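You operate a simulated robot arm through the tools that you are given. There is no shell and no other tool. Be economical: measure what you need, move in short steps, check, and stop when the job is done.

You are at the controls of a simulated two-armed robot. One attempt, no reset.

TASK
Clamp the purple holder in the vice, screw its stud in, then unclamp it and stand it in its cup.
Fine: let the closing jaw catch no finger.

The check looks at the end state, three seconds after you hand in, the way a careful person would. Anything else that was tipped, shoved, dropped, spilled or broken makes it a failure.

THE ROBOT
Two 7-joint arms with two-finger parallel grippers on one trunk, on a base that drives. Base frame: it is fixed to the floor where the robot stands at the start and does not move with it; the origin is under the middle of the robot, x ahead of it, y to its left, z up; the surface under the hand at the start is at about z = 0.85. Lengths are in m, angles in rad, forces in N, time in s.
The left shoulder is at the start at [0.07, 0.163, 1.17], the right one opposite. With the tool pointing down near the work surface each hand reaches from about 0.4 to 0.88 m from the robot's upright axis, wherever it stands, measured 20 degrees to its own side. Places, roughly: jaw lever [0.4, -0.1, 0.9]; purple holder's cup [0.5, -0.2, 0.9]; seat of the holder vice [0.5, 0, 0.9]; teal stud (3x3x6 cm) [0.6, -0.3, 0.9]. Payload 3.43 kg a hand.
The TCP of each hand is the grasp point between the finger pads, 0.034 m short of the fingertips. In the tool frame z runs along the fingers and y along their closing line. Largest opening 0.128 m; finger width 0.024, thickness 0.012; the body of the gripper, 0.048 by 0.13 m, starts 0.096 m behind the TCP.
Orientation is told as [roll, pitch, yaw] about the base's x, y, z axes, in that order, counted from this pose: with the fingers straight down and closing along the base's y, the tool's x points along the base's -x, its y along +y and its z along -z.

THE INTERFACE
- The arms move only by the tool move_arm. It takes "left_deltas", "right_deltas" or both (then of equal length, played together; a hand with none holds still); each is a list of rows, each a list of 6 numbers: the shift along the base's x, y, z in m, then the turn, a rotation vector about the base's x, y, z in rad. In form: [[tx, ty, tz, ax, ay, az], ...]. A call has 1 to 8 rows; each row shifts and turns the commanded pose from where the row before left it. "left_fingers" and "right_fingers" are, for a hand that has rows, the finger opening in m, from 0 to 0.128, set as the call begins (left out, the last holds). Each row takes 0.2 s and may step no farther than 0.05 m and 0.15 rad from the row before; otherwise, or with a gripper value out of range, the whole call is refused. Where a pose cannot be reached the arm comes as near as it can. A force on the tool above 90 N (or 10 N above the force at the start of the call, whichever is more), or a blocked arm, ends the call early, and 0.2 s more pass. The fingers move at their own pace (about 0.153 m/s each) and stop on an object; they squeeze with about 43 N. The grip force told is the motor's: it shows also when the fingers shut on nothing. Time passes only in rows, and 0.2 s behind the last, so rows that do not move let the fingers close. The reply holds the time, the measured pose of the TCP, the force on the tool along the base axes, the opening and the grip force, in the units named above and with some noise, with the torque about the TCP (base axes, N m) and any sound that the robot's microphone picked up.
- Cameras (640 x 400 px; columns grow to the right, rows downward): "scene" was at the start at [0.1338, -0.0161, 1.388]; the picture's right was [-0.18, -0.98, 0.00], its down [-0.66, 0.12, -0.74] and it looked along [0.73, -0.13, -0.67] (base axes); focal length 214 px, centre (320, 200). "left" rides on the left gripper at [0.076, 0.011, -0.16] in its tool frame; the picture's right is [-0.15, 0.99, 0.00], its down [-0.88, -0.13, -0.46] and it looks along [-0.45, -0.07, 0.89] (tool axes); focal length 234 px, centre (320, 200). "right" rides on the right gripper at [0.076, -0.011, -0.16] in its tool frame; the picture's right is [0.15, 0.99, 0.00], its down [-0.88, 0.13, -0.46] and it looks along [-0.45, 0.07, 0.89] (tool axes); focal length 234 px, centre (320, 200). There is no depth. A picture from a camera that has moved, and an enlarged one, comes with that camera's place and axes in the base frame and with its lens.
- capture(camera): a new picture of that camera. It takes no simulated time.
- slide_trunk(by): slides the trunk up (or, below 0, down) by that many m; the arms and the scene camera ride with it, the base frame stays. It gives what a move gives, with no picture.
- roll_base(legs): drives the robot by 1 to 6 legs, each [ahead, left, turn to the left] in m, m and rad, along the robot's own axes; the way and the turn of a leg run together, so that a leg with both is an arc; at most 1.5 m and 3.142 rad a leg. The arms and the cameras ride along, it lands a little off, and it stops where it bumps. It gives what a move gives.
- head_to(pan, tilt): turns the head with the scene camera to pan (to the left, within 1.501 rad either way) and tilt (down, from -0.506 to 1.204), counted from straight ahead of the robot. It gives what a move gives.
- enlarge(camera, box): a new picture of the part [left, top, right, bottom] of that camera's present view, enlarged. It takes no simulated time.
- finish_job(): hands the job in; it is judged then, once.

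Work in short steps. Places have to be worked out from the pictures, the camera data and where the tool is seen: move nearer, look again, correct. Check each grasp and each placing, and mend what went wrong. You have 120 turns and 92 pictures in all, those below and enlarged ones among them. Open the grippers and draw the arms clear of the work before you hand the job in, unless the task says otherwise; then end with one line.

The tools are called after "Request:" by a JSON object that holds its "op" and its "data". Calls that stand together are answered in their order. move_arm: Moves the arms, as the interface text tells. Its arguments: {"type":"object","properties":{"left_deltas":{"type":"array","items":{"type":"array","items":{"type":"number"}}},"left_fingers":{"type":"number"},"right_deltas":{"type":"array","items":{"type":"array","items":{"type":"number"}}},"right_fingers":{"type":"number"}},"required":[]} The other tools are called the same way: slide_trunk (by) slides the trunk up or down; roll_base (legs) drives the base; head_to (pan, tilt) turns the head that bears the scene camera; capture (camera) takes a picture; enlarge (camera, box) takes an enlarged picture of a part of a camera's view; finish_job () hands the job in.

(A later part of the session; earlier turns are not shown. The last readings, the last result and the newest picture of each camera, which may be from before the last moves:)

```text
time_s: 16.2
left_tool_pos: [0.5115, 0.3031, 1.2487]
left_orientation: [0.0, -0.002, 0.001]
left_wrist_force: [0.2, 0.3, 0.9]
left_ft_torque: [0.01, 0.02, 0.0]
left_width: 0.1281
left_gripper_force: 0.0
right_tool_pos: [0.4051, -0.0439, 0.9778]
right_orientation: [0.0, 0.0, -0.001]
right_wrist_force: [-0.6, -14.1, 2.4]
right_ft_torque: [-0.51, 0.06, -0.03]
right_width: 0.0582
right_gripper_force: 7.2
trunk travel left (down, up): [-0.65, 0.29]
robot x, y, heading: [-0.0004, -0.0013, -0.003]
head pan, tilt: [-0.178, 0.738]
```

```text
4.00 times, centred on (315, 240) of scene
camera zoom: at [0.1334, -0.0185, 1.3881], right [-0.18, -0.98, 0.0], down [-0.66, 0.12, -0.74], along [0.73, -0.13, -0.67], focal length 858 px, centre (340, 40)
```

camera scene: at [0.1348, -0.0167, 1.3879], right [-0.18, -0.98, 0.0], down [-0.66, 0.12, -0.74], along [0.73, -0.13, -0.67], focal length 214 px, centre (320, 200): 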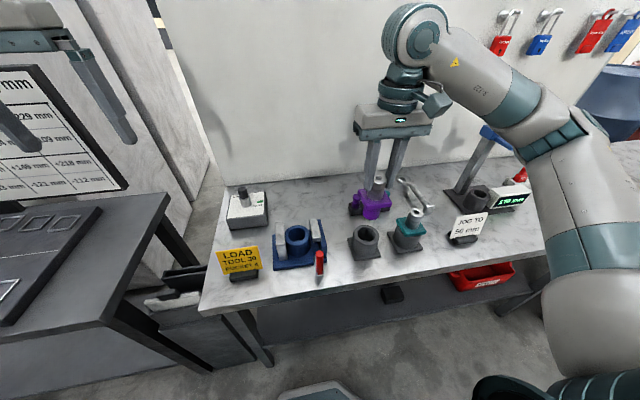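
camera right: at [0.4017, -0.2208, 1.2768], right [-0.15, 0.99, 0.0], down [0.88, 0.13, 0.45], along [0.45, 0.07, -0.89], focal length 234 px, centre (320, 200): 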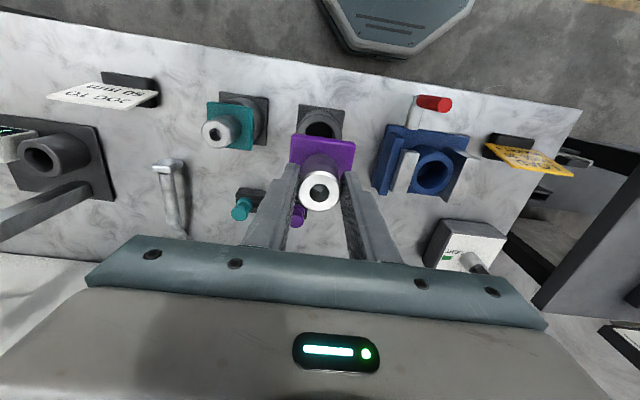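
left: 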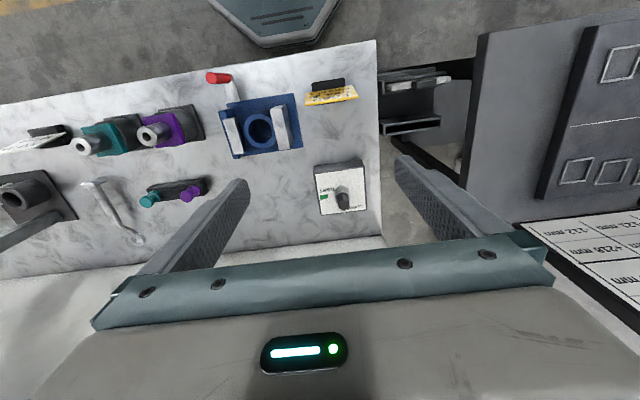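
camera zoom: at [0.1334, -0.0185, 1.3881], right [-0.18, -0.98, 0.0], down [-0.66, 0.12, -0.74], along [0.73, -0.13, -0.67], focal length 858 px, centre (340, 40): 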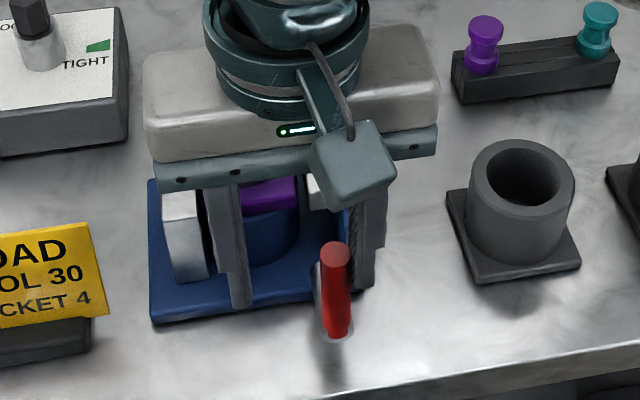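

+y resists (14 N, peg barely moved). Try the other way, -y.

Request:
{"op": "move_arm", "data": {"right_deltas": [[0, -0.012, 0, 0, 0, 0], [0, -0.014, 0, 0, 0, 0], [0, -0.012, 0, 0, 0, 0], [0, -0.012, 0, 0, 0, 0], [0, -0.004, 0, 0, 0, 0]]}}

Request:
{"op": "enlarge", "data": {"camera": "scene", "box": [265, 190, 365, 290]}}

```text
time_s: 17.4
left_tool_pos: [0.5111, 0.3035, 1.2507]
left_orientation: [0.0, 0.0, 0.0]
left_wrist_force: [0.2, 0.6, 0.7]
left_ft_torque: [-0.01, 0.01, 0.02]
left_width: 0.1279
left_gripper_force: 0.0
right_tool_pos: [0.4045, -0.0958, 0.9777]
right_orientation: [0.0, -0.001, 0.001]
right_wrist_force: [-1.3, 2.9, 3.3]
right_ft_torque: [0.15, 0.04, 0.03]
right_width: 0.0518
right_gripper_force: 1.9
trunk travel left (down, up): [-0.65, 0.29]
robot x, y, heading: [-0.0015, 0.0007, -0.003]
head pan, tilt: [-0.178, 0.738]
```

```text
4.00 times, centred on (315, 240) of scene
camera zoom: at [0.1334, -0.0156, 1.3881], right [-0.18, -0.98, 0.0], down [-0.66, 0.12, -0.74], along [0.73, -0.13, -0.67], focal length 858 px, centre (340, 40)
```

zoom: 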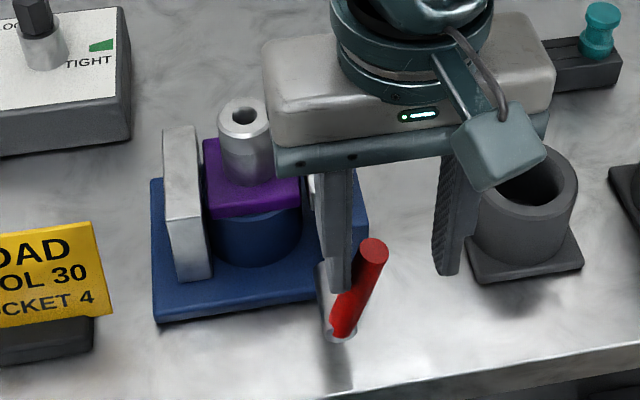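

The peg swings about an x-axis shaft toward -y with light force. Continue along the arc and watch the jaw.

Request:
{"op": "move_arm", "data": {"right_deltas": [[0, -0.012, -0.004, 0, 0, 0], [0, -0.012, -0.006, 0, 0, 0], [0, -0.01, -0.008, 0, 0, 0], [0, 0, 0, 0, 0, 0]]}}

Request:
{"op": "enlarge", "data": {"camera": "scene", "box": [265, 190, 365, 290]}}

Request:
{"op": "enlarge", "data": {"camera": "left", "box": [80, 60, 220, 180]}}

```text
time_s: 18.4
left_tool_pos: [0.5099, 0.304, 1.2489]
left_orientation: [0.0, 0.0, 0.0]
left_wrist_force: [0.6, 0.7, -0.3]
left_ft_torque: [-0.05, -0.04, -0.03]
left_width: 0.128
left_gripper_force: 0.1
right_tool_pos: [0.4046, -0.13, 0.9595]
right_orientation: [0.0, 0.0, 0.001]
right_wrist_force: [-0.2, 1.9, 1.7]
right_ft_torque: [0.14, 0.05, 0.03]
right_width: 0.0507
right_gripper_force: 1.0
trunk travel left (down, up): [-0.65, 0.29]
robot x, y, heading: [-0.0011, 0.0009, 0.002]
head pan, tilt: [-0.178, 0.738]
```

```text
4.00 times, centred on (315, 240) of scene
camera zoom: at [0.1335, -0.0154, 1.3881], right [-0.18, -0.98, 0.0], down [-0.66, 0.12, -0.74], along [0.73, -0.13, -0.67], focal length 858 px, centre (340, 40)
```

zoom: 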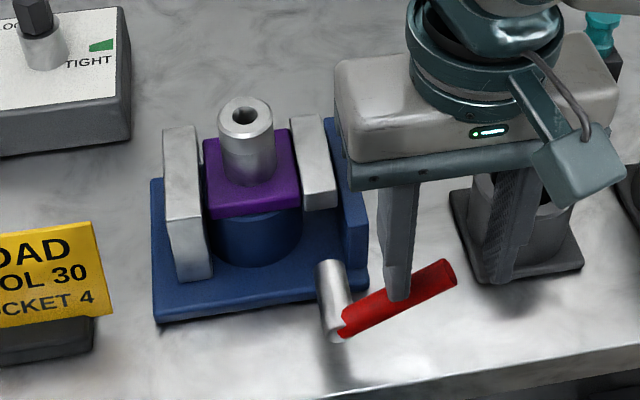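

```text
3.33 times, centred on (150, 120) of left
camera zoom: at [0.4343, 0.3152, 1.4085], right [0.15, 0.99, 0.0], down [0.88, -0.13, 0.46], along [0.45, -0.07, -0.89], focal length 781 px, centre (887, 467)
```

zoom: 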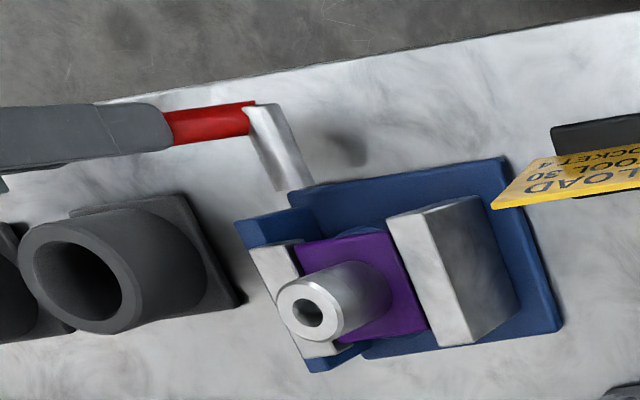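

The jaw has moved in near the flange; lever is ~65-70° over. Push it further down.

Request:
{"op": "move_arm", "data": {"right_deltas": [[0, -0.006, -0.008, 0, 0, 0], [0, -0.002, -0.008, 0, 0, 0], [0, 0, -0.008, 0, 0, 0], [0, 0, -0.006, 0, 0, 0], [0, 0, 0, 0, 0, 0]]}}

Request:
{"op": "enlarge", "data": {"camera": "scene", "box": [265, 190, 365, 290]}}

```text
time_s: 19.6
left_tool_pos: [0.5106, 0.3028, 1.2494]
left_orientation: [0.0, 0.001, -0.001]
left_wrist_force: [0.1, -0.2, -0.1]
left_ft_torque: [0.0, -0.04, -0.02]
left_width: 0.1279
left_gripper_force: 0.1
right_tool_pos: [0.4035, -0.1378, 0.9296]
right_orientation: [0.0, 0.001, 0.001]
right_wrist_force: [-0.1, -4.4, 7.1]
right_ft_torque: [0.08, 0.01, 0.01]
right_width: 0.0481
right_gripper_force: 0.0
trunk travel left (down, up): [-0.65, 0.29]
robot x, y, heading: [-0.0032, -0.0001, -0.0]
head pan, tilt: [-0.178, 0.738]
```

```text
4.00 times, centred on (315, 240) of scene
camera zoom: at [0.1332, -0.0164, 1.3881], right [-0.18, -0.98, 0.0], down [-0.66, 0.12, -0.74], along [0.73, -0.13, -0.67], focal length 858 px, centre (340, 40)
```

zoom: 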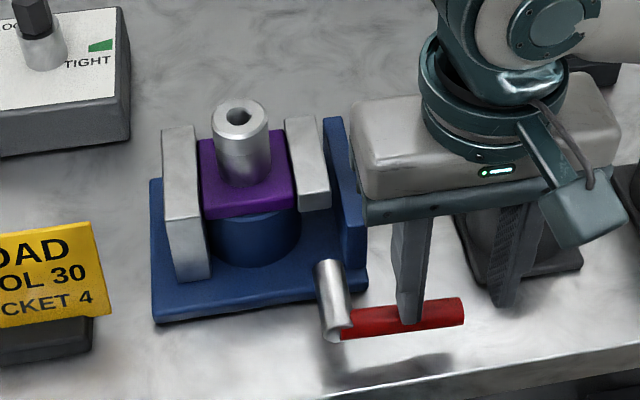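

The jaw pushes the flange onto the fixed jaw; press on until it stops.

Request:
{"op": "move_arm", "data": {"right_deltas": [[0, 0, -0.004, 0, 0, 0], [0, 0, -0.004, 0, 0, 0], [0, 0, -0.004, 0, 0, 0], [0, 0, 0, 0, 0, 0]]}}

Request:
{"op": "enlarge", "data": {"camera": "scene", "box": [265, 190, 365, 290]}}

```text
time_s: 20.8
left_tool_pos: [0.5051, 0.3021, 1.2504]
left_orientation: [-0.002, -0.006, -0.001]
left_wrist_force: [0.4, -0.4, 0.2]
left_ft_torque: [0.03, -0.03, 0.01]
left_width: 0.128
left_gripper_force: 0.2
right_tool_pos: [0.4035, -0.1374, 0.9248]
right_orientation: [0.01, -0.019, 0.002]
right_wrist_force: [-16.0, -8.1, 50.4]
right_ft_torque: [1.48, 0.45, 0.54]
right_width: 0.0453
right_gripper_force: 0.0
trunk travel left (down, up): [-0.65, 0.29]
robot x, y, heading: [0.001, 0.0008, -0.004]
head pan, tilt: [-0.178, 0.738]
stopped in row 4 (right hand): the force on the tool passed its limit at 90 N (the readings are from after the stop); the commanded pose is now the measured one
```

```text
4.00 times, centred on (315, 240) of scene
camera zoom: at [0.1279, -0.0172, 1.3881], right [-0.18, -0.98, 0.0], down [-0.66, 0.12, -0.74], along [0.73, -0.13, -0.67], focal length 858 px, centre (340, 40)
```

zoom: 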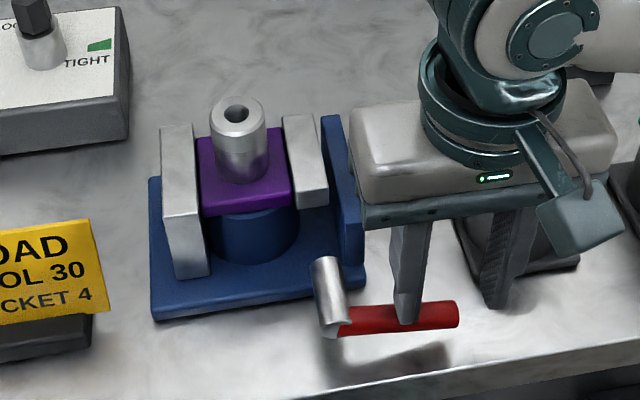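

Hard stop reached: clamped. Raise the hand clear and see whether lever and jaw stay.

Request:
{"op": "move_arm", "data": {"right_deltas": [[0, 0.0, 0.01, 0, 0, 0], [0, 0, 0.04, 0, 0, 0], [0, 0, 0.05, 0, 0, 0], [0, 0, 0.05, 0, 0, 0], [0, 0, 0.04, 0, 0, 0], [0, -0.05, 0, 0, 0, 0], [0, 0, 0, 0, 0, 0]]}}

Request:
{"op": "enlarge", "data": {"camera": "scene", "box": [265, 170, 415, 290]}}

Request:
{"op": "enlarge", "data": {"camera": "left", "box": [80, 60, 220, 180]}}

```text
time_s: 22.4
left_tool_pos: [0.5108, 0.3055, 1.2482]
left_orientation: [-0.002, 0.0, -0.001]
left_wrist_force: [0.2, 0.8, 0.6]
left_ft_torque: [-0.05, 0.04, 0.02]
left_width: 0.128
left_gripper_force: 0.1
right_tool_pos: [0.4096, -0.1849, 1.1117]
right_orientation: [0.006, -0.011, -0.003]
right_wrist_force: [-0.2, 0.9, -0.6]
right_ft_torque: [-0.02, 0.02, 0.01]
right_width: 0.0499
right_gripper_force: 0.1
trunk travel left (down, up): [-0.65, 0.29]
robot x, y, heading: [0.0006, -0.0017, 0.001]
head pan, tilt: [-0.178, 0.738]
```

```text
3.33 times, centred on (340, 230) of scene
camera zoom: at [0.1342, -0.0141, 1.388], right [-0.18, -0.98, 0.0], down [-0.66, 0.12, -0.74], along [0.73, -0.13, -0.67], focal length 715 px, centre (253, 100)
```

zoom: 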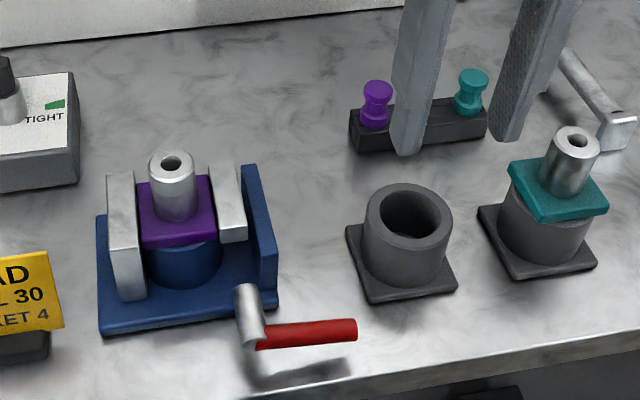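

```text
3.33 times, centred on (150, 120) of left
camera zoom: at [0.4351, 0.3167, 1.4078], right [0.15, 0.99, 0.0], down [0.88, -0.13, 0.46], along [0.45, -0.07, -0.89], focal length 781 px, centre (887, 467)
```

zoom: 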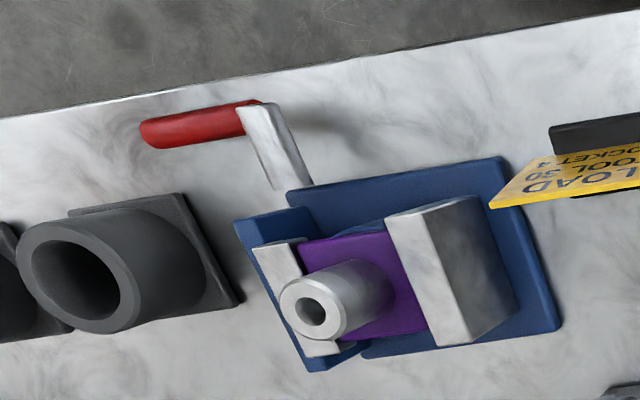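

Clamped, lever stays down. Now go above the purple stud at ≈(0.62,-0.225), top z≈0.934.

Request:
{"op": "move_arm", "data": {"right_deltas": [[0.045, -0.008, 0, -0.006, 0.011, 0.003], [0.045, -0.008, 0, 0, 0, 0], [0.045, -0.008, 0, 0, 0, 0], [0.045, -0.008, 0, 0, 0, 0], [0.03, -0.008, -0.03, 0, 0, 0], [0, 0, -0.04, 0, 0, 0], [0, 0, 0, 0, 0, 0]], "right_fingers": 0.06}}

Request:
{"op": "enlarge", "data": {"camera": "right", "box": [200, 100, 440, 250]}}

Request:
{"op": "enlarge", "data": {"camera": "scene", "box": [335, 150, 415, 220]}}

```text
time_s: 23.9
left_tool_pos: [0.5121, 0.3042, 1.2495]
left_orientation: [-0.002, -0.001, 0.0]
left_wrist_force: [-0.2, 0.3, -0.6]
left_ft_torque: [-0.03, 0.02, 0.02]
left_width: 0.1279
left_gripper_force: 0.0
right_tool_pos: [0.6193, -0.2259, 1.0426]
right_orientation: [-0.002, 0.001, 0.0]
right_wrist_force: [-0.3, 1.2, -0.1]
right_ft_torque: [0.01, 0.0, 0.0]
right_width: 0.0602
right_gripper_force: 0.0
trunk travel left (down, up): [-0.65, 0.29]
robot x, y, heading: [-0.0017, 0.002, -0.005]
head pan, tilt: [-0.178, 0.738]
```

```text
2.67 times, centred on (320, 175) of right
camera zoom: at [0.5437, -0.2388, 1.2022], right [-0.15, 0.99, 0.0], down [0.88, 0.13, 0.46], along [0.45, 0.07, -0.89], focal length 624 px, centre (320, 267)
```

zoom: 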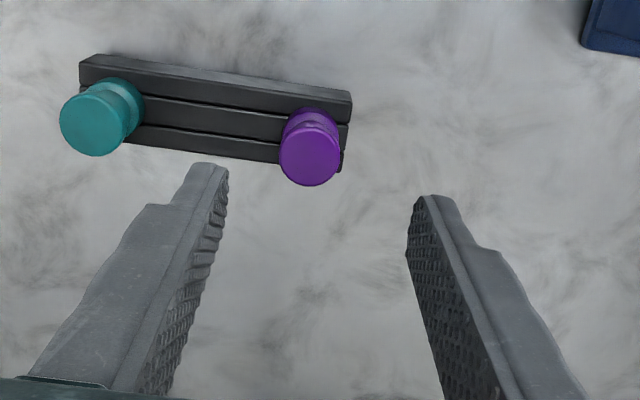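

```text
5.71 times, centred on (375, 185) of scene
camera zoom: at [0.1335, -0.0155, 1.3881], right [-0.18, -0.98, 0.0], down [-0.66, 0.12, -0.74], along [0.73, -0.13, -0.67], focal length 1226 px, centre (6, 286)
```

zoom: 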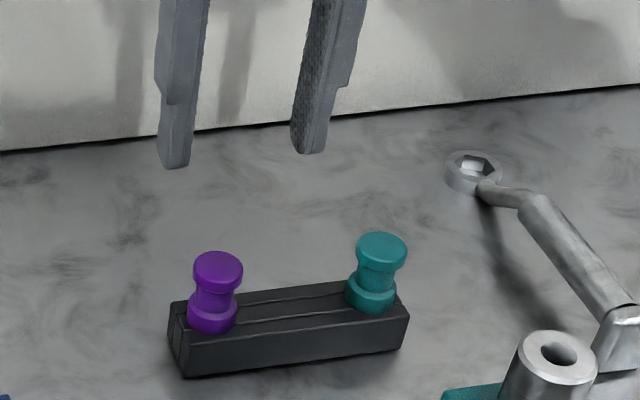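

Stud refined ≈ (0.628,-0.230). Move above and lower a bit, then look.

Request:
{"op": "move_arm", "data": {"right_deltas": [[0.008, -0.0045, -0.02, 0, 0, 0], [0, 0, -0.025, 0, 0, 0], [0, 0, 0, 0, 0, 0]], "right_fingers": 0.05}}

Request:
{"op": "enlarge", "data": {"camera": "right", "box": [200, 100, 440, 250]}}

Request:
{"op": "enlarge", "data": {"camera": "scene", "box": [335, 150, 415, 220]}}

```text
time_s: 24.8
left_tool_pos: [0.5105, 0.3041, 1.2487]
left_orientation: [0.001, 0.0, 0.0]
left_wrist_force: [-0.4, 0.4, 0.7]
left_ft_torque: [0.01, -0.02, 0.03]
left_width: 0.1279
left_gripper_force: 0.2
right_tool_pos: [0.6263, -0.2309, 0.9969]
right_orientation: [0.003, -0.001, -0.001]
right_wrist_force: [-0.7, -1.3, 0.7]
right_ft_torque: [0.02, -0.02, -0.04]
right_width: 0.05
right_gripper_force: 0.0
trunk travel left (down, up): [-0.65, 0.29]
robot x, y, heading: [-0.0013, -0.0027, -0.001]
head pan, tilt: [-0.178, 0.738]
```

```text
2.67 times, centred on (320, 175) of right
camera zoom: at [0.551, -0.2438, 1.157], right [-0.15, 0.99, 0.0], down [0.88, 0.13, 0.46], along [0.45, 0.07, -0.89], focal length 624 px, centre (320, 267)
```

zoom: 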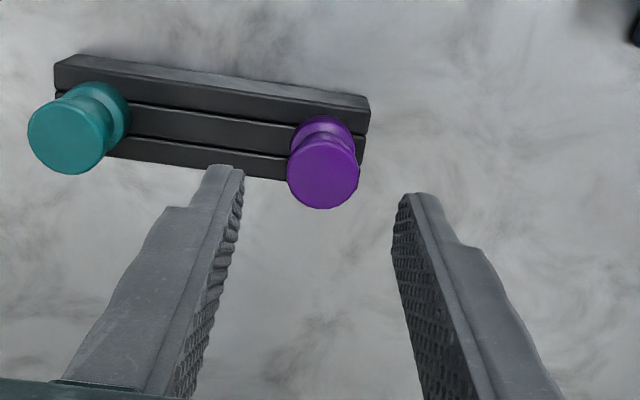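

```text
5.71 times, centred on (375, 185) of scene
camera zoom: at [0.1335, -0.016, 1.3881], right [-0.18, -0.98, 0.0], down [-0.66, 0.12, -0.74], along [0.73, -0.13, -0.67], focal length 1226 px, centre (6, 286)
```

zoom: 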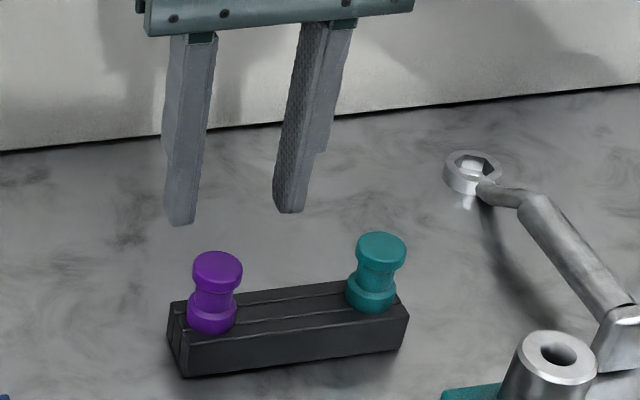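

Stud centre ≈ TCP now. Descend around it.

Request:
{"op": "move_arm", "data": {"right_deltas": [[0, 0, -0.03, 0, 0, 0], [0, 0, -0.026, 0, 0, 0], [0, 0, 0, 0, 0, 0]]}}

Request:
{"op": "enlarge", "data": {"camera": "right", "box": [200, 100, 440, 250]}}

Request:
{"op": "enlarge", "data": {"camera": "scene", "box": [335, 150, 415, 220]}}

```text
time_s: 25.6
left_tool_pos: [0.5106, 0.3033, 1.2493]
left_orientation: [0.0, 0.001, -0.002]
left_wrist_force: [-0.4, -0.2, -0.1]
left_ft_torque: [0.0, 0.01, 0.0]
left_width: 0.1276
left_gripper_force: 0.1
right_tool_pos: [0.6258, -0.2295, 0.9407]
right_orientation: [0.0, 0.0, 0.0]
right_wrist_force: [0.0, -0.8, -0.8]
right_ft_torque: [-0.03, -0.04, 0.03]
right_width: 0.05
right_gripper_force: 0.0
trunk travel left (down, up): [-0.65, 0.29]
robot x, y, heading: [-0.0011, 0.0009, 0.004]
head pan, tilt: [-0.178, 0.738]
```

```text
2.67 times, centred on (320, 175) of right
camera zoom: at [0.5501, -0.2443, 1.1008], right [-0.15, 0.99, 0.0], down [0.88, 0.13, 0.46], along [0.45, 0.07, -0.89], focal length 624 px, centre (320, 267)
```

zoom: 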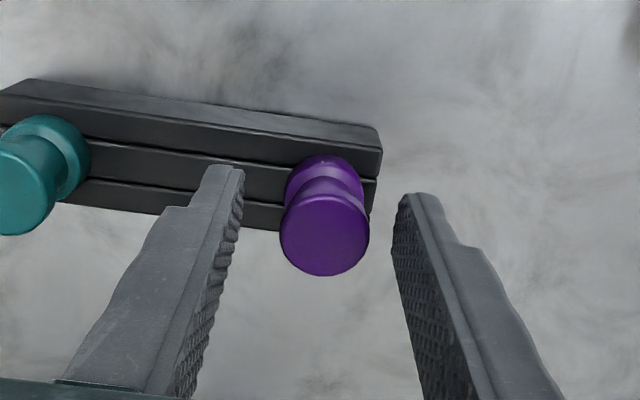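

```text
5.71 times, centred on (375, 185) of scene
camera zoom: at [0.1335, -0.0159, 1.3881], right [-0.18, -0.98, 0.0], down [-0.66, 0.12, -0.74], along [0.73, -0.13, -0.67], focal length 1226 px, centre (6, 286)
```

zoom: 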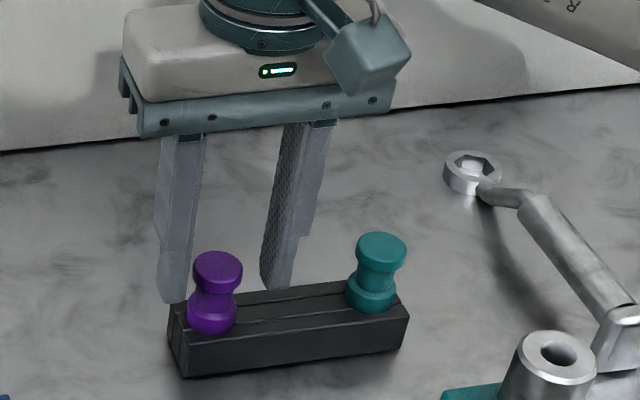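

Stud at (0.626,-0.2315,0.928): close on it.

Request:
{"op": "move_arm", "data": {"right_deltas": [[0, -0.001, -0.003, 0, 0, 0], [0, 0, 0, 0, 0, 0]]}}

Request:
{"op": "move_arm", "data": {"right_deltas": [[0, 0, 0, 0, 0, 0], [0, 0, 0, 0, 0, 0], [0, 0, 0, 0, 0, 0]], "right_fingers": 0.0}}

```text
time_s: 26.1
left_tool_pos: [0.5105, 0.3043, 1.249]
left_orientation: [0.0, 0.0, 0.0]
left_wrist_force: [0.0, -0.2, -0.7]
left_ft_torque: [0.0, 0.02, -0.02]
left_width: 0.128
left_gripper_force: 0.1
right_tool_pos: [0.6247, -0.2316, 0.9366]
right_orientation: [0.002, -0.001, -0.001]
right_wrist_force: [-0.7, -1.4, 0.8]
right_ft_torque: [0.03, 0.0, 0.0]
right_width: 0.0502
right_gripper_force: 0.1
trunk travel left (down, up): [-0.65, 0.29]
robot x, y, heading: [-0.0009, -0.0017, 0.002]
head pan, tilt: [-0.178, 0.738]
```

```text
time_s: 26.9
left_tool_pos: [0.5113, 0.3034, 1.2496]
left_orientation: [0.0, 0.0, 0.0]
left_wrist_force: [0.0, 0.4, 0.3]
left_ft_torque: [-0.01, 0.02, -0.02]
left_width: 0.128
left_gripper_force: 0.1
right_tool_pos: [0.626, -0.2317, 0.9377]
right_orientation: [0.003, -0.002, 0.0]
right_wrist_force: [1.2, 1.2, 2.2]
right_ft_torque: [0.01, -0.06, 0.02]
right_width: 0.0274
right_gripper_force: 43.1
trunk travel left (down, up): [-0.65, 0.29]
robot x, y, heading: [-0.0013, -0.002, -0.0]
head pan, tilt: [-0.178, 0.738]
```

Gripped at 27 mm. Lift and view.

Request:
{"op": "move_arm", "data": {"right_deltas": [[0, 0, 0.015, 0, 0, 0], [0, 0, 0.025, 0, 0, 0], [0, 0, 0.04, 0, 0, 0], [0, 0, 0.05, 0, 0, 0], [0, 0, 0.05, 0, 0, 0], [0, 0, 0, 0, 0, 0]]}}

Request:
{"op": "capture", "data": {"camera": "right"}}

Request:
{"op": "enlarge", "data": {"camera": "scene", "box": [335, 110, 435, 220]}}

```text
time_s: 28.4
left_tool_pos: [0.5119, 0.3022, 1.2489]
left_orientation: [0.001, 0.0, 0.001]
left_wrist_force: [-1.2, -0.2, 0.3]
left_ft_torque: [0.01, 0.04, 0.02]
left_width: 0.1278
left_gripper_force: 0.2
right_tool_pos: [0.6261, -0.2319, 1.1154]
right_orientation: [0.003, 0.003, -0.002]
right_wrist_force: [0.1, -0.8, -0.1]
right_ft_torque: [-0.01, 0.0, 0.01]
right_width: 0.0277
right_gripper_force: 43.5
trunk travel left (down, up): [-0.65, 0.29]
robot x, y, heading: [0.0015, 0.0016, 0.001]
head pan, tilt: [-0.178, 0.738]
```

```text
37 pictures are left
camera right: at [0.5498, -0.2451, 1.2767], right [-0.15, 0.99, 0.0], down [0.88, 0.13, 0.45], along [0.45, 0.07, -0.89], focal length 234 px, centre (320, 200)
```

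right: 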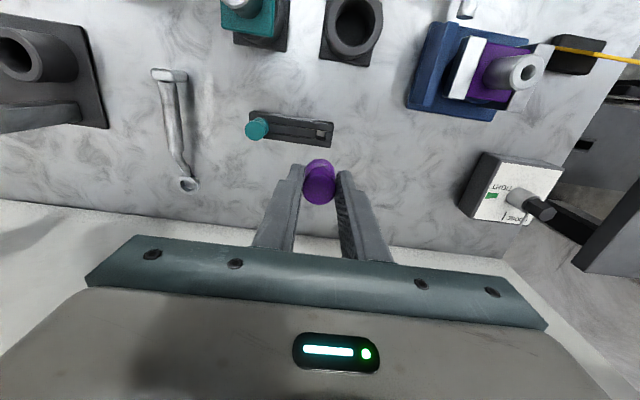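

```text
3.64 times, centred on (385, 165) of scene
camera zoom: at [0.1343, -0.0166, 1.3879], right [-0.18, -0.98, 0.0], down [-0.66, 0.12, -0.74], along [0.73, -0.13, -0.67], focal length 780 px, centre (84, 327)
```

zoom: 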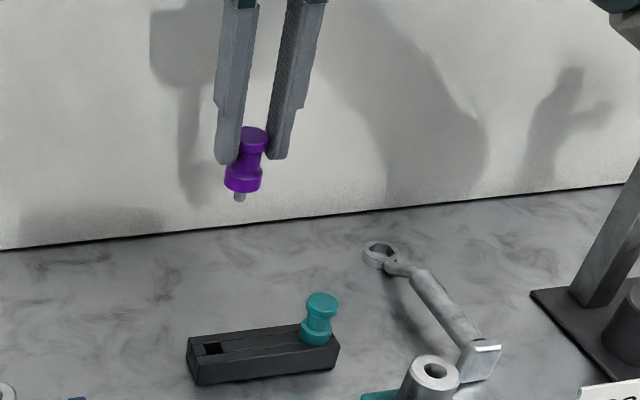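

The stud may be slightly tilted in the grip; zoom to check.

Request:
{"op": "enlarge", "data": {"camera": "scene", "box": [365, 130, 395, 170]}}

Request:
{"op": "enlarge", "data": {"camera": "right", "box": [280, 140, 360, 220]}}

```text
10.00 times, centred on (380, 150) of scene
camera zoom: at [0.1343, -0.0166, 1.3879], right [-0.18, -0.98, 0.0], down [-0.66, 0.12, -0.74], along [0.73, -0.13, -0.67], focal length 2145 px, centre (-280, 700)
```

zoom: 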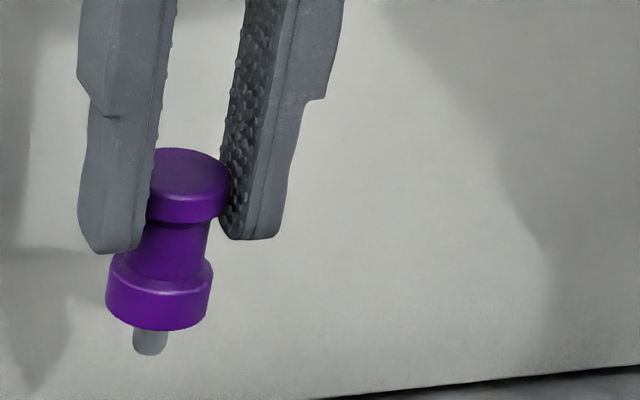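

```text
5.00 times, centred on (320, 180) of right
camera zoom: at [0.5498, -0.2451, 1.2767], right [-0.15, 0.99, 0.0], down [0.88, 0.13, 0.45], along [0.45, 0.07, -0.89], focal length 1171 px, centre (320, 300)
```

zoom: 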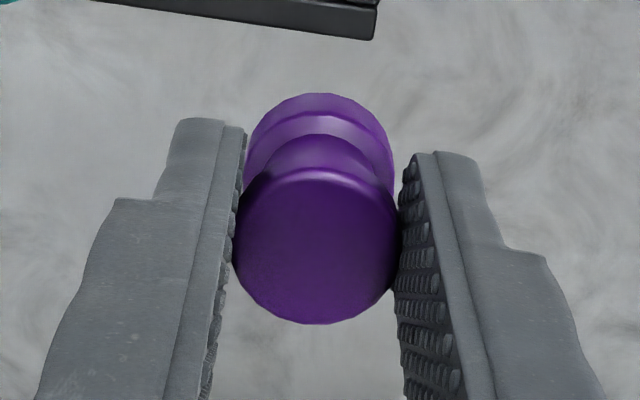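

Stud is held straight; thread ~12 mm, disc bottom ≈ TCP−0.05. Carry it over to the nose at height.

Request:
{"op": "move_arm", "data": {"right_deltas": [[-0.024, 0.042, 0.005, 0, 0, 0], [-0.024, 0.042, 0, 0, 0, 0], [-0.024, 0.042, 0, 0, 0, 0], [-0.024, 0.042, 0, 0, 0, 0], [-0.024, 0.045, 0, 0, 0, 0], [0, 0, 0, 0, 0, 0], [0, 0, 0, 0, 0, 0]]}}

Request:
{"op": "enlarge", "data": {"camera": "right", "box": [260, 100, 380, 220]}}

Request:
{"op": "enlarge", "data": {"camera": "scene", "box": [265, 160, 335, 240]}}

```text
refused: row 5 steps farther than a row can; nothing moved
```

```text
3.33 times, centred on (320, 160) of right
camera zoom: at [0.5498, -0.2451, 1.2767], right [-0.15, 0.99, 0.0], down [0.88, 0.13, 0.45], along [0.45, 0.07, -0.89], focal length 781 px, centre (320, 333)
```

zoom: 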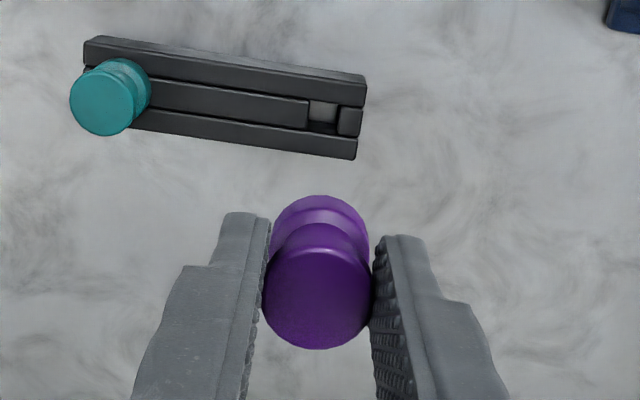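

```text
5.00 times, centred on (300, 200) of scene
camera zoom: at [0.1343, -0.0166, 1.3879], right [-0.18, -0.98, 0.0], down [-0.66, 0.12, -0.74], along [0.73, -0.13, -0.67], focal length 1072 px, centre (420, 200)
```

zoom: 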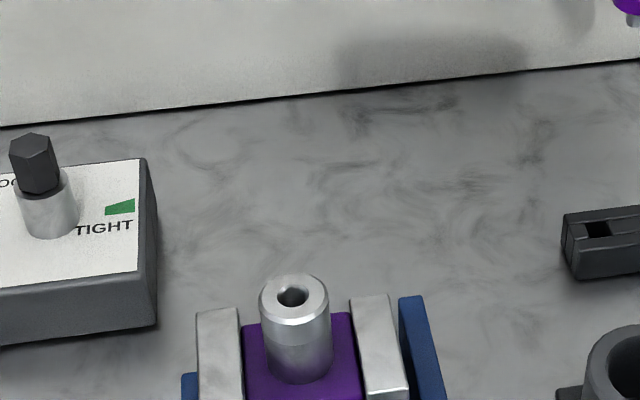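

A step was too long; resend with smaller rows.

Request:
{"op": "move_arm", "data": {"right_deltas": [[-0.021, 0.036, 0.005, 0, 0, 0], [-0.02, 0.036, 0, 0, 0, 0], [-0.02, 0.036, 0, 0, 0, 0], [-0.02, 0.036, 0, 0, 0, 0], [-0.02, 0.036, 0, 0, 0, 0], [-0.02, 0.033, 0, 0, 0, 0], [0, 0, -0.01, 0, 0, 0], [0, 0, 0, 0, 0, 0]]}}

Request:
{"op": "enlarge", "data": {"camera": "right", "box": [260, 110, 380, 220]}}

Request:
{"op": "enlarge", "data": {"camera": "scene", "box": [275, 160, 335, 240]}}

```text
time_s: 30.1
left_tool_pos: [0.511, 0.303, 1.2484]
left_orientation: [0.0, 0.001, 0.002]
left_wrist_force: [0.5, -0.8, 0.6]
left_ft_torque: [0.01, -0.01, 0.0]
left_width: 0.128
left_gripper_force: 0.2
right_tool_pos: [0.504, -0.0187, 1.1113]
right_orientation: [0.0, -0.001, 0.001]
right_wrist_force: [-0.1, 0.7, -1.8]
right_ft_torque: [-0.04, -0.03, 0.0]
right_width: 0.0277
right_gripper_force: 43.6
trunk travel left (down, up): [-0.65, 0.29]
robot x, y, heading: [0.0019, -0.0028, 0.003]
head pan, tilt: [-0.178, 0.738]
```

```text
3.64 times, centred on (320, 165) of right
camera zoom: at [0.4289, -0.0315, 1.2716], right [-0.15, 0.99, 0.0], down [0.88, 0.13, 0.46], along [0.45, 0.07, -0.89], focal length 852 px, centre (320, 327)
```

zoom: 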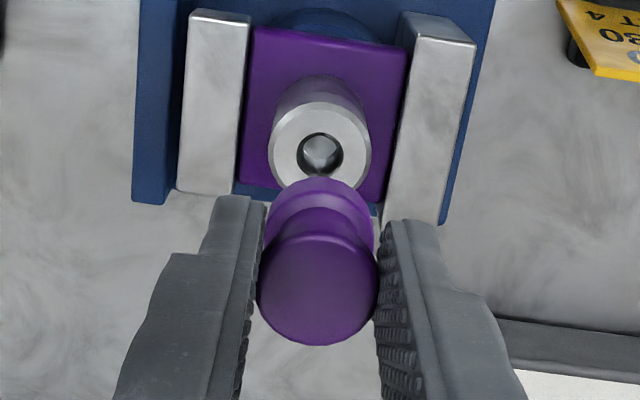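

```text
5.00 times, centred on (305, 200) of scene
camera zoom: at [0.1336, -0.0158, 1.3881], right [-0.18, -0.98, 0.0], down [-0.66, 0.12, -0.74], along [0.73, -0.13, -0.67], focal length 1072 px, centre (395, 200)
```

zoom: 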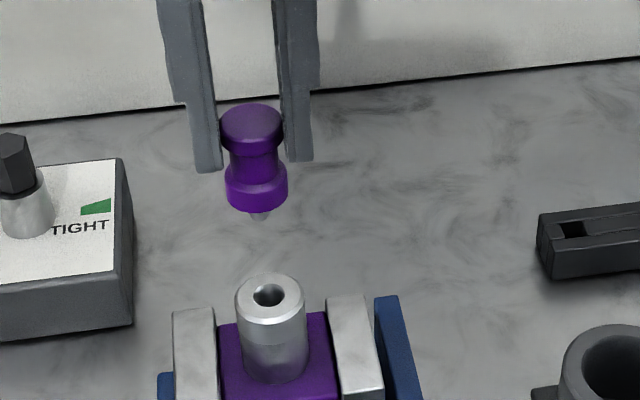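

Stud and bore line up within ~1 mm in both views. Lower to just above the nose and check.

Request:
{"op": "move_arm", "data": {"right_deltas": [[0.0005, 0.0005, -0.02, 0, 0, 0], [0, 0, -0.02, 0, 0, 0], [0, 0, -0.008, 0, 0, 0], [0, 0, 0, 0, 0, 0]]}}

Request:
{"op": "enlarge", "data": {"camera": "scene", "box": [280, 180, 330, 240]}}

Request:
{"op": "enlarge", "data": {"camera": "left", "box": [100, 90, 200, 190]}}

```text
time_s: 31.1
left_tool_pos: [0.5112, 0.304, 1.2496]
left_orientation: [0.002, 0.0, 0.0]
left_wrist_force: [-0.3, -0.2, -0.1]
left_ft_torque: [0.02, -0.01, 0.01]
left_width: 0.1279
left_gripper_force: 0.0
right_tool_pos: [0.5049, -0.0185, 1.0645]
right_orientation: [0.002, -0.001, 0.0]
right_wrist_force: [0.0, 0.4, -0.2]
right_ft_torque: [0.02, 0.02, 0.0]
right_width: 0.0274
right_gripper_force: 43.0
trunk travel left (down, up): [-0.65, 0.29]
robot x, y, heading: [0.0018, 0.0005, -0.003]
head pan, tilt: [-0.178, 0.738]
```

```text
6.67 times, centred on (305, 210) of scene
camera zoom: at [0.1338, -0.0161, 1.388], right [-0.18, -0.98, 0.0], down [-0.66, 0.12, -0.74], along [0.73, -0.13, -0.67], focal length 1430 px, centre (420, 133)
```

zoom: 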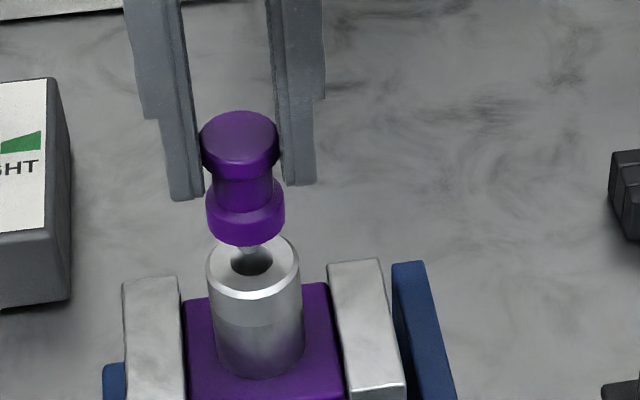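

```text
4.00 times, centred on (150, 140) of left
camera zoom: at [0.4348, 0.3145, 1.4085], right [0.15, 0.99, 0.0], down [0.88, -0.13, 0.46], along [0.45, -0.07, -0.89], focal length 937 px, centre (1000, 440)
```

zoom: 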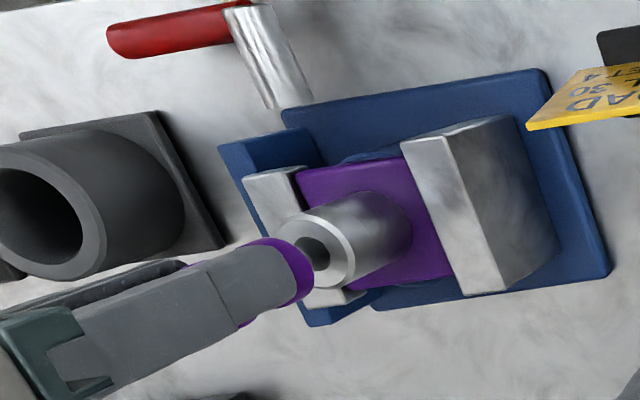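

The tip hangs right over the bore. I pre-turn counter-clockwise (+yaw) to gain clockwise stroke.

Request:
{"op": "move_arm", "data": {"right_deltas": [[0, 0, 0, 0, 0, 0.15], [0, 0, 0, 0, 0, 0.15], [0, 0, 0, 0, 0, 0.15], [0, 0, 0, 0, 0, 0.15], [0, 0, 0, 0, 0, 0.15], [0, 0, 0, 0, 0, 0.15], [0, 0, 0, 0, 0, 0.15], [0, 0, 0, 0, 0, 0.15]]}}

Request:
{"op": "enlarge", "data": {"camera": "scene", "box": [280, 180, 330, 240]}}

```text
time_s: 33.0
left_tool_pos: [0.5118, 0.3034, 1.2495]
left_orientation: [0.0, -0.001, -0.001]
left_wrist_force: [-0.7, 0.5, 0.6]
left_ft_torque: [0.01, 0.0, 0.02]
left_width: 0.1278
left_gripper_force: 0.2
right_tool_pos: [0.5066, -0.0191, 1.0659]
right_orientation: [0.002, -0.001, 1.203]
right_wrist_force: [-0.9, -0.3, -0.2]
right_ft_torque: [-0.02, 0.01, -0.02]
right_width: 0.0274
right_gripper_force: 42.8
trunk travel left (down, up): [-0.65, 0.29]
robot x, y, heading: [0.0014, 0.0004, -0.001]
head pan, tilt: [-0.178, 0.738]
```

```text
6.67 times, centred on (305, 210) of scene
camera zoom: at [0.1338, -0.016, 1.388], right [-0.18, -0.98, 0.0], down [-0.66, 0.12, -0.74], along [0.73, -0.13, -0.67], focal length 1430 px, centre (420, 133)
```

zoom: 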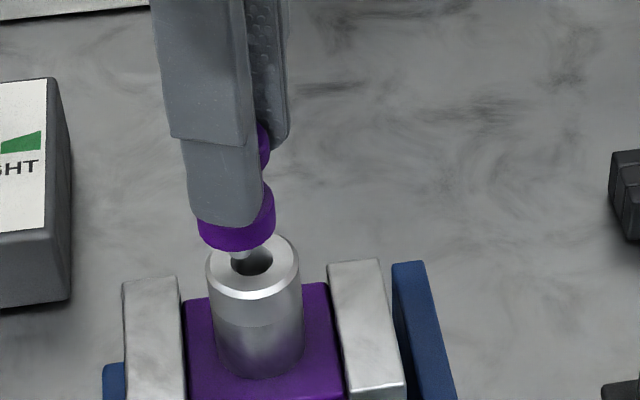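

The stud shifted a few mm with the turn, so it sits ~3 mm off the tool axis. I look from the other cameras to correct.

Request:
{"op": "enlarge", "data": {"camera": "left", "box": [120, 100, 190, 170]}}

Request:
{"op": "enlarge", "data": {"camera": "right", "box": [270, 120, 370, 220]}}

```text
5.71 times, centred on (155, 135) of left
camera zoom: at [0.4348, 0.3146, 1.4085], right [0.15, 0.99, 0.0], down [0.88, -0.13, 0.46], along [0.45, -0.07, -0.89], focal length 1338 px, centre (1263, 571)
```

zoom: 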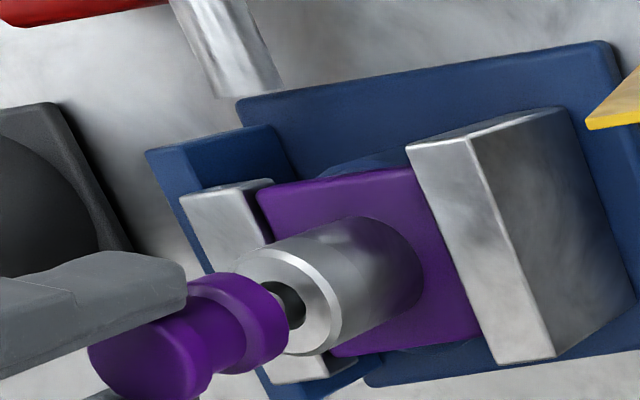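

```text
4.00 times, centred on (320, 170) of right
camera zoom: at [0.4888, -0.095, 1.2245], right [-0.98, 0.22, 0.0], down [0.2, 0.87, 0.46], along [0.1, 0.44, -0.89], focal length 937 px, centre (320, 320)
```

zoom: 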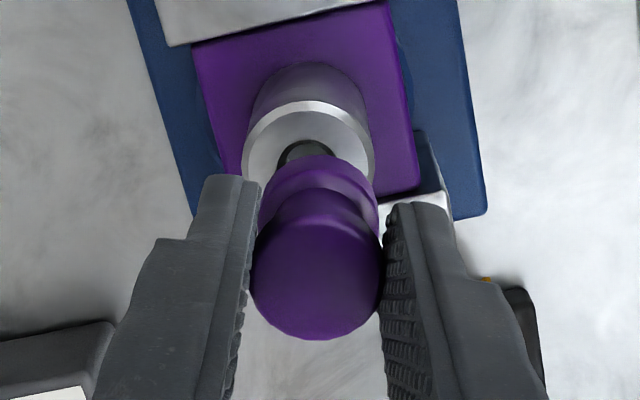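

Combined: stud needs to move about −y 3.5–4 mm, +x 1 mm at this yaw. Correct and recheck.

Request:
{"op": "move_arm", "data": {"right_deltas": [[0.001, -0.0038, 0, 0, 0, 0], [0, 0, 0, 0, 0, 0]]}}

Request:
{"op": "enlarge", "data": {"camera": "scene", "box": [285, 195, 320, 230]}}

Request:
{"op": "enlarge", "data": {"camera": "left", "box": [120, 100, 190, 170]}}

```text
time_s: 33.5
left_tool_pos: [0.5106, 0.304, 1.2487]
left_orientation: [0.001, 0.0, 0.0]
left_wrist_force: [0.9, -0.7, -0.4]
left_ft_torque: [0.01, -0.01, -0.04]
left_width: 0.1283
left_gripper_force: 0.0
right_tool_pos: [0.5067, -0.0218, 1.0627]
right_orientation: [0.003, 0.0, 1.2]
right_wrist_force: [-0.3, 0.1, -0.2]
right_ft_torque: [0.0, -0.01, -0.03]
right_width: 0.0277
right_gripper_force: 42.4
trunk travel left (down, up): [-0.65, 0.29]
robot x, y, heading: [0.0022, 0.0014, 0.005]
head pan, tilt: [-0.178, 0.738]
```

```text
11.43 times, centred on (302, 212) of scene
camera zoom: at [0.1338, -0.0159, 1.388], right [-0.18, -0.98, 0.0], down [-0.66, 0.12, -0.74], along [0.73, -0.13, -0.67], focal length 2451 px, centre (520, 57)
```

zoom: 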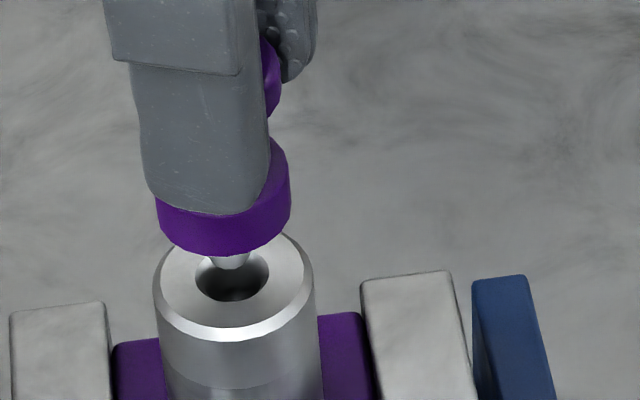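

```text
5.71 times, centred on (155, 135) of left
camera zoom: at [0.4348, 0.3147, 1.4085], right [0.15, 0.99, 0.0], down [0.88, -0.13, 0.46], along [0.45, -0.07, -0.89], focal length 1338 px, centre (1263, 571)
```

zoom: 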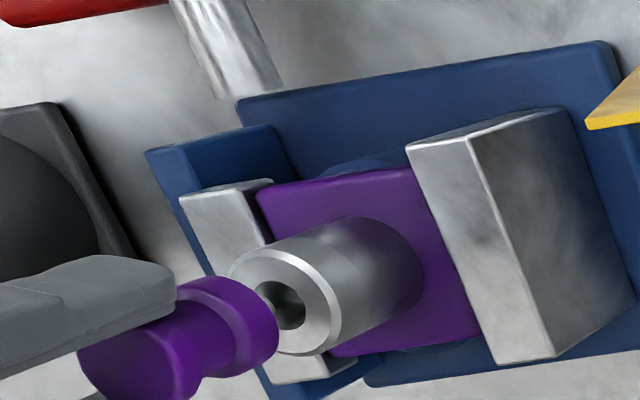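

Aligned in y to 0.5 mm. Lower until light contact.

Request:
{"op": "move_arm", "data": {"right_deltas": [[0, -0.0004, -0.004, 0, 0, 0], [0, 0, -0.003, 0, 0, 0], [0, 0, -0.002, 0, 0, 0], [0, 0, 0, 0, 0, 0]]}}

```text
time_s: 34.5
left_tool_pos: [0.5108, 0.3035, 1.2494]
left_orientation: [0.0, 0.0, 0.001]
left_wrist_force: [0.2, 0.6, -0.1]
left_ft_torque: [0.02, -0.02, -0.02]
left_width: 0.128
left_gripper_force: 0.1
right_tool_pos: [0.5053, -0.0225, 1.0551]
right_orientation: [0.002, -0.001, 1.199]
right_wrist_force: [-0.3, 0.5, -0.8]
right_ft_torque: [-0.03, 0.01, 0.0]
right_width: 0.0273
right_gripper_force: 42.8
trunk travel left (down, up): [-0.65, 0.29]
robot x, y, heading: [0.0002, 0.0007, 0.001]
head pan, tilt: [-0.178, 0.738]
```

No contact yet; a bit further.

Request:
{"op": "move_arm", "data": {"right_deltas": [[0, 0, -0.002, 0, 0, 0], [0, 0, -0.002, 0, 0, 0], [0, 0, -0.001, 0, 0, 0], [0, 0, 0, 0, 0, 0]]}}

Request:
{"op": "enlarge", "data": {"camera": "scene", "box": [285, 195, 320, 230]}}

```text
time_s: 35.5
left_tool_pos: [0.5124, 0.3044, 1.2492]
left_orientation: [0.0, -0.001, 0.0]
left_wrist_force: [-0.5, -0.5, -0.1]
left_ft_torque: [0.0, -0.02, 0.03]
left_width: 0.1282
left_gripper_force: 0.1
right_tool_pos: [0.5056, -0.0227, 1.0495]
right_orientation: [0.003, 0.001, 1.197]
right_wrist_force: [-0.2, -0.3, -0.5]
right_ft_torque: [0.0, -0.05, -0.02]
right_width: 0.0274
right_gripper_force: 43.4
trunk travel left (down, up): [-0.65, 0.29]
robot x, y, heading: [0.0023, 0.0008, -0.001]
head pan, tilt: [-0.178, 0.738]
```

```text
11.43 times, centred on (302, 212) of scene
camera zoom: at [0.134, -0.0161, 1.388], right [-0.18, -0.98, 0.0], down [-0.66, 0.12, -0.74], along [0.73, -0.13, -0.67], focal length 2451 px, centre (520, 57)
```

zoom: 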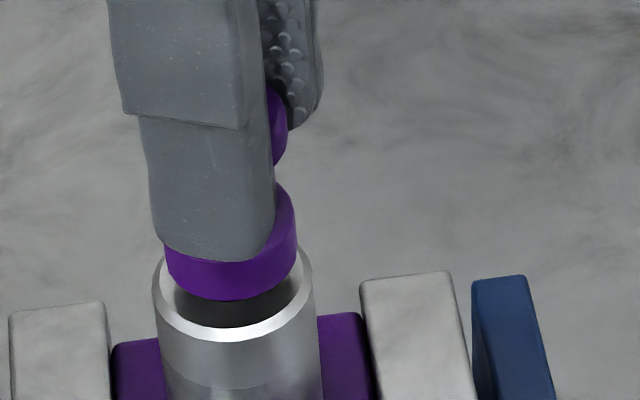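

Thread is in the bore. Continue lowering to thread contact.

Request:
{"op": "move_arm", "data": {"right_deltas": [[0, 0, -0.002, 0, 0, 0], [0, 0, -0.002, 0, 0, 0], [0, 0, -0.001, 0, 0, 0], [0, 0, 0, 0, 0, 0]]}}

```text
time_s: 36.5
left_tool_pos: [0.511, 0.3039, 1.2491]
left_orientation: [0.0, 0.001, 0.0]
left_wrist_force: [0.8, -0.8, 0.7]
left_ft_torque: [-0.04, -0.02, 0.02]
left_width: 0.1279
left_gripper_force: 0.0
right_tool_pos: [0.5068, -0.0223, 1.0452]
right_orientation: [0.0, -0.001, 1.2]
right_wrist_force: [5.3, 2.8, 4.1]
right_ft_torque: [0.11, -0.27, -0.03]
right_width: 0.0274
right_gripper_force: 42.9
trunk travel left (down, up): [-0.65, 0.29]
robot x, y, heading: [-0.0015, -0.0007, 0.0]
head pan, tilt: [-0.178, 0.738]
```

Contact with +x/+y side load; shift +x 1.2 mm, +y 0.6 mm and read.

Request:
{"op": "move_arm", "data": {"right_deltas": [[0.0012, 0.0006, 0, 0, 0, 0], [0, 0, -0.001, 0, 0, 0], [0, 0, 0, 0, 0, 0]]}}

```text
time_s: 37.4
left_tool_pos: [0.5099, 0.3041, 1.2507]
left_orientation: [-0.001, 0.0, 0.0]
left_wrist_force: [0.3, 0.0, 0.0]
left_ft_torque: [0.0, -0.02, 0.03]
left_width: 0.1284
left_gripper_force: 0.1
right_tool_pos: [0.5071, -0.0221, 1.0453]
right_orientation: [0.001, -0.001, 1.199]
right_wrist_force: [2.0, -0.5, 11.4]
right_ft_torque: [-0.06, 0.06, -0.02]
right_width: 0.0274
right_gripper_force: 43.3
trunk travel left (down, up): [-0.65, 0.29]
robot x, y, heading: [-0.0036, 0.0007, 0.0]
head pan, tilt: [-0.178, 0.738]
```

Axially seated on the thread start (11 N). Turn clockwise 1.2 rad with compensation for the off-axis grip and a slight feed.

Request:
{"op": "move_arm", "data": {"right_deltas": [[-0.0005, 0.0002, -0.0001, 0, 0, -0.15], [-0.0005, 0.0003, -0.0001, 0, 0, -0.15], [-0.0004, 0.0004, -0.0001, 0, 0, -0.15], [-0.0003, 0.0004, -0.0001, 0, 0, -0.15], [-0.0003, 0.0005, -0.0001, 0, 0, -0.15], [-0.0002, 0.0005, -0.0001, 0, 0, -0.15], [-0.0001, 0.0005, -0.0001, 0, 0, -0.15], [0, 0.0005, -0.0001, 0, 0, -0.15]]}}

Request:
{"op": "enlarge", "data": {"camera": "scene", "box": [285, 195, 320, 230]}}

```text
time_s: 39.1
left_tool_pos: [0.5097, 0.304, 1.2483]
left_orientation: [-0.002, -0.002, 0.0]
left_wrist_force: [-0.1, 0.4, 0.2]
left_ft_torque: [0.0, -0.02, 0.01]
left_width: 0.1278
left_gripper_force: 0.2
right_tool_pos: [0.504, -0.0182, 1.0437]
right_orientation: [0.001, 0.0, -0.002]
right_wrist_force: [-2.0, 5.2, 13.3]
right_ft_torque: [0.18, 0.08, 0.02]
right_width: 0.0275
right_gripper_force: 42.8
trunk travel left (down, up): [-0.65, 0.29]
robot x, y, heading: [0.0044, 0.0011, -0.0]
head pan, tilt: [-0.178, 0.738]
```

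```text
11.43 times, centred on (302, 212) of scene
camera zoom: at [0.1321, -0.0152, 1.3882], right [-0.18, -0.98, 0.0], down [-0.66, 0.12, -0.74], along [0.73, -0.13, -0.67], focal length 2451 px, centre (520, 57)
```

zoom: 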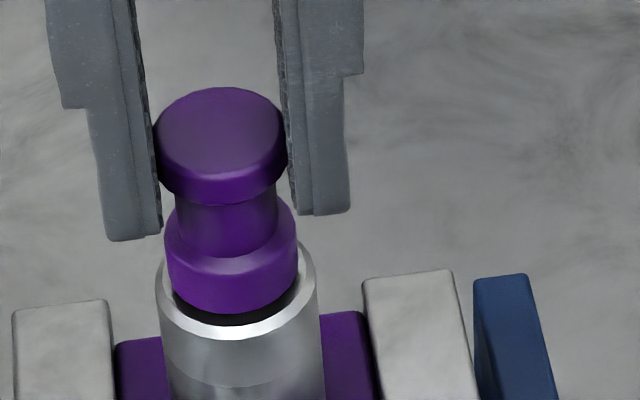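

Disc is ~4 mm from seating. Continue clockwise to -1.2 rad, with a small correction for side load.

Request:
{"op": "move_arm", "data": {"right_deltas": [[-0.0003, 0.001, -0.0002, 0, 0, -0.15], [0.0001, 0.0005, -0.0002, 0, 0, -0.15], [0.0002, 0.0005, -0.0002, 0, 0, -0.15], [0.0003, 0.0005, -0.0002, 0, 0, -0.15], [0.0003, 0.0004, -0.0002, 0, 0, -0.15], [0.0004, 0.0004, -0.0002, 0, 0, -0.15], [0.0005, 0.0003, -0.0002, 0, 0, -0.15], [0.0005, 0.0002, -0.0002, 0, 0, -0.15]]}}

```text
time_s: 41.0
left_tool_pos: [0.5092, 0.3047, 1.2496]
left_orientation: [-0.001, 0.0, 0.0]
left_wrist_force: [0.2, 0.2, -0.3]
left_ft_torque: [0.03, 0.02, -0.03]
left_width: 0.1279
left_gripper_force: 0.1
right_tool_pos: [0.5074, -0.0133, 1.0437]
right_orientation: [0.002, -0.001, -1.202]
right_wrist_force: [5.9, 10.2, 20.1]
right_ft_torque: [0.17, -0.2, 0.04]
right_width: 0.0276
right_gripper_force: 43.4
trunk travel left (down, up): [-0.65, 0.29]
robot x, y, heading: [-0.0028, -0.0016, 0.003]
head pan, tilt: [-0.178, 0.738]
```

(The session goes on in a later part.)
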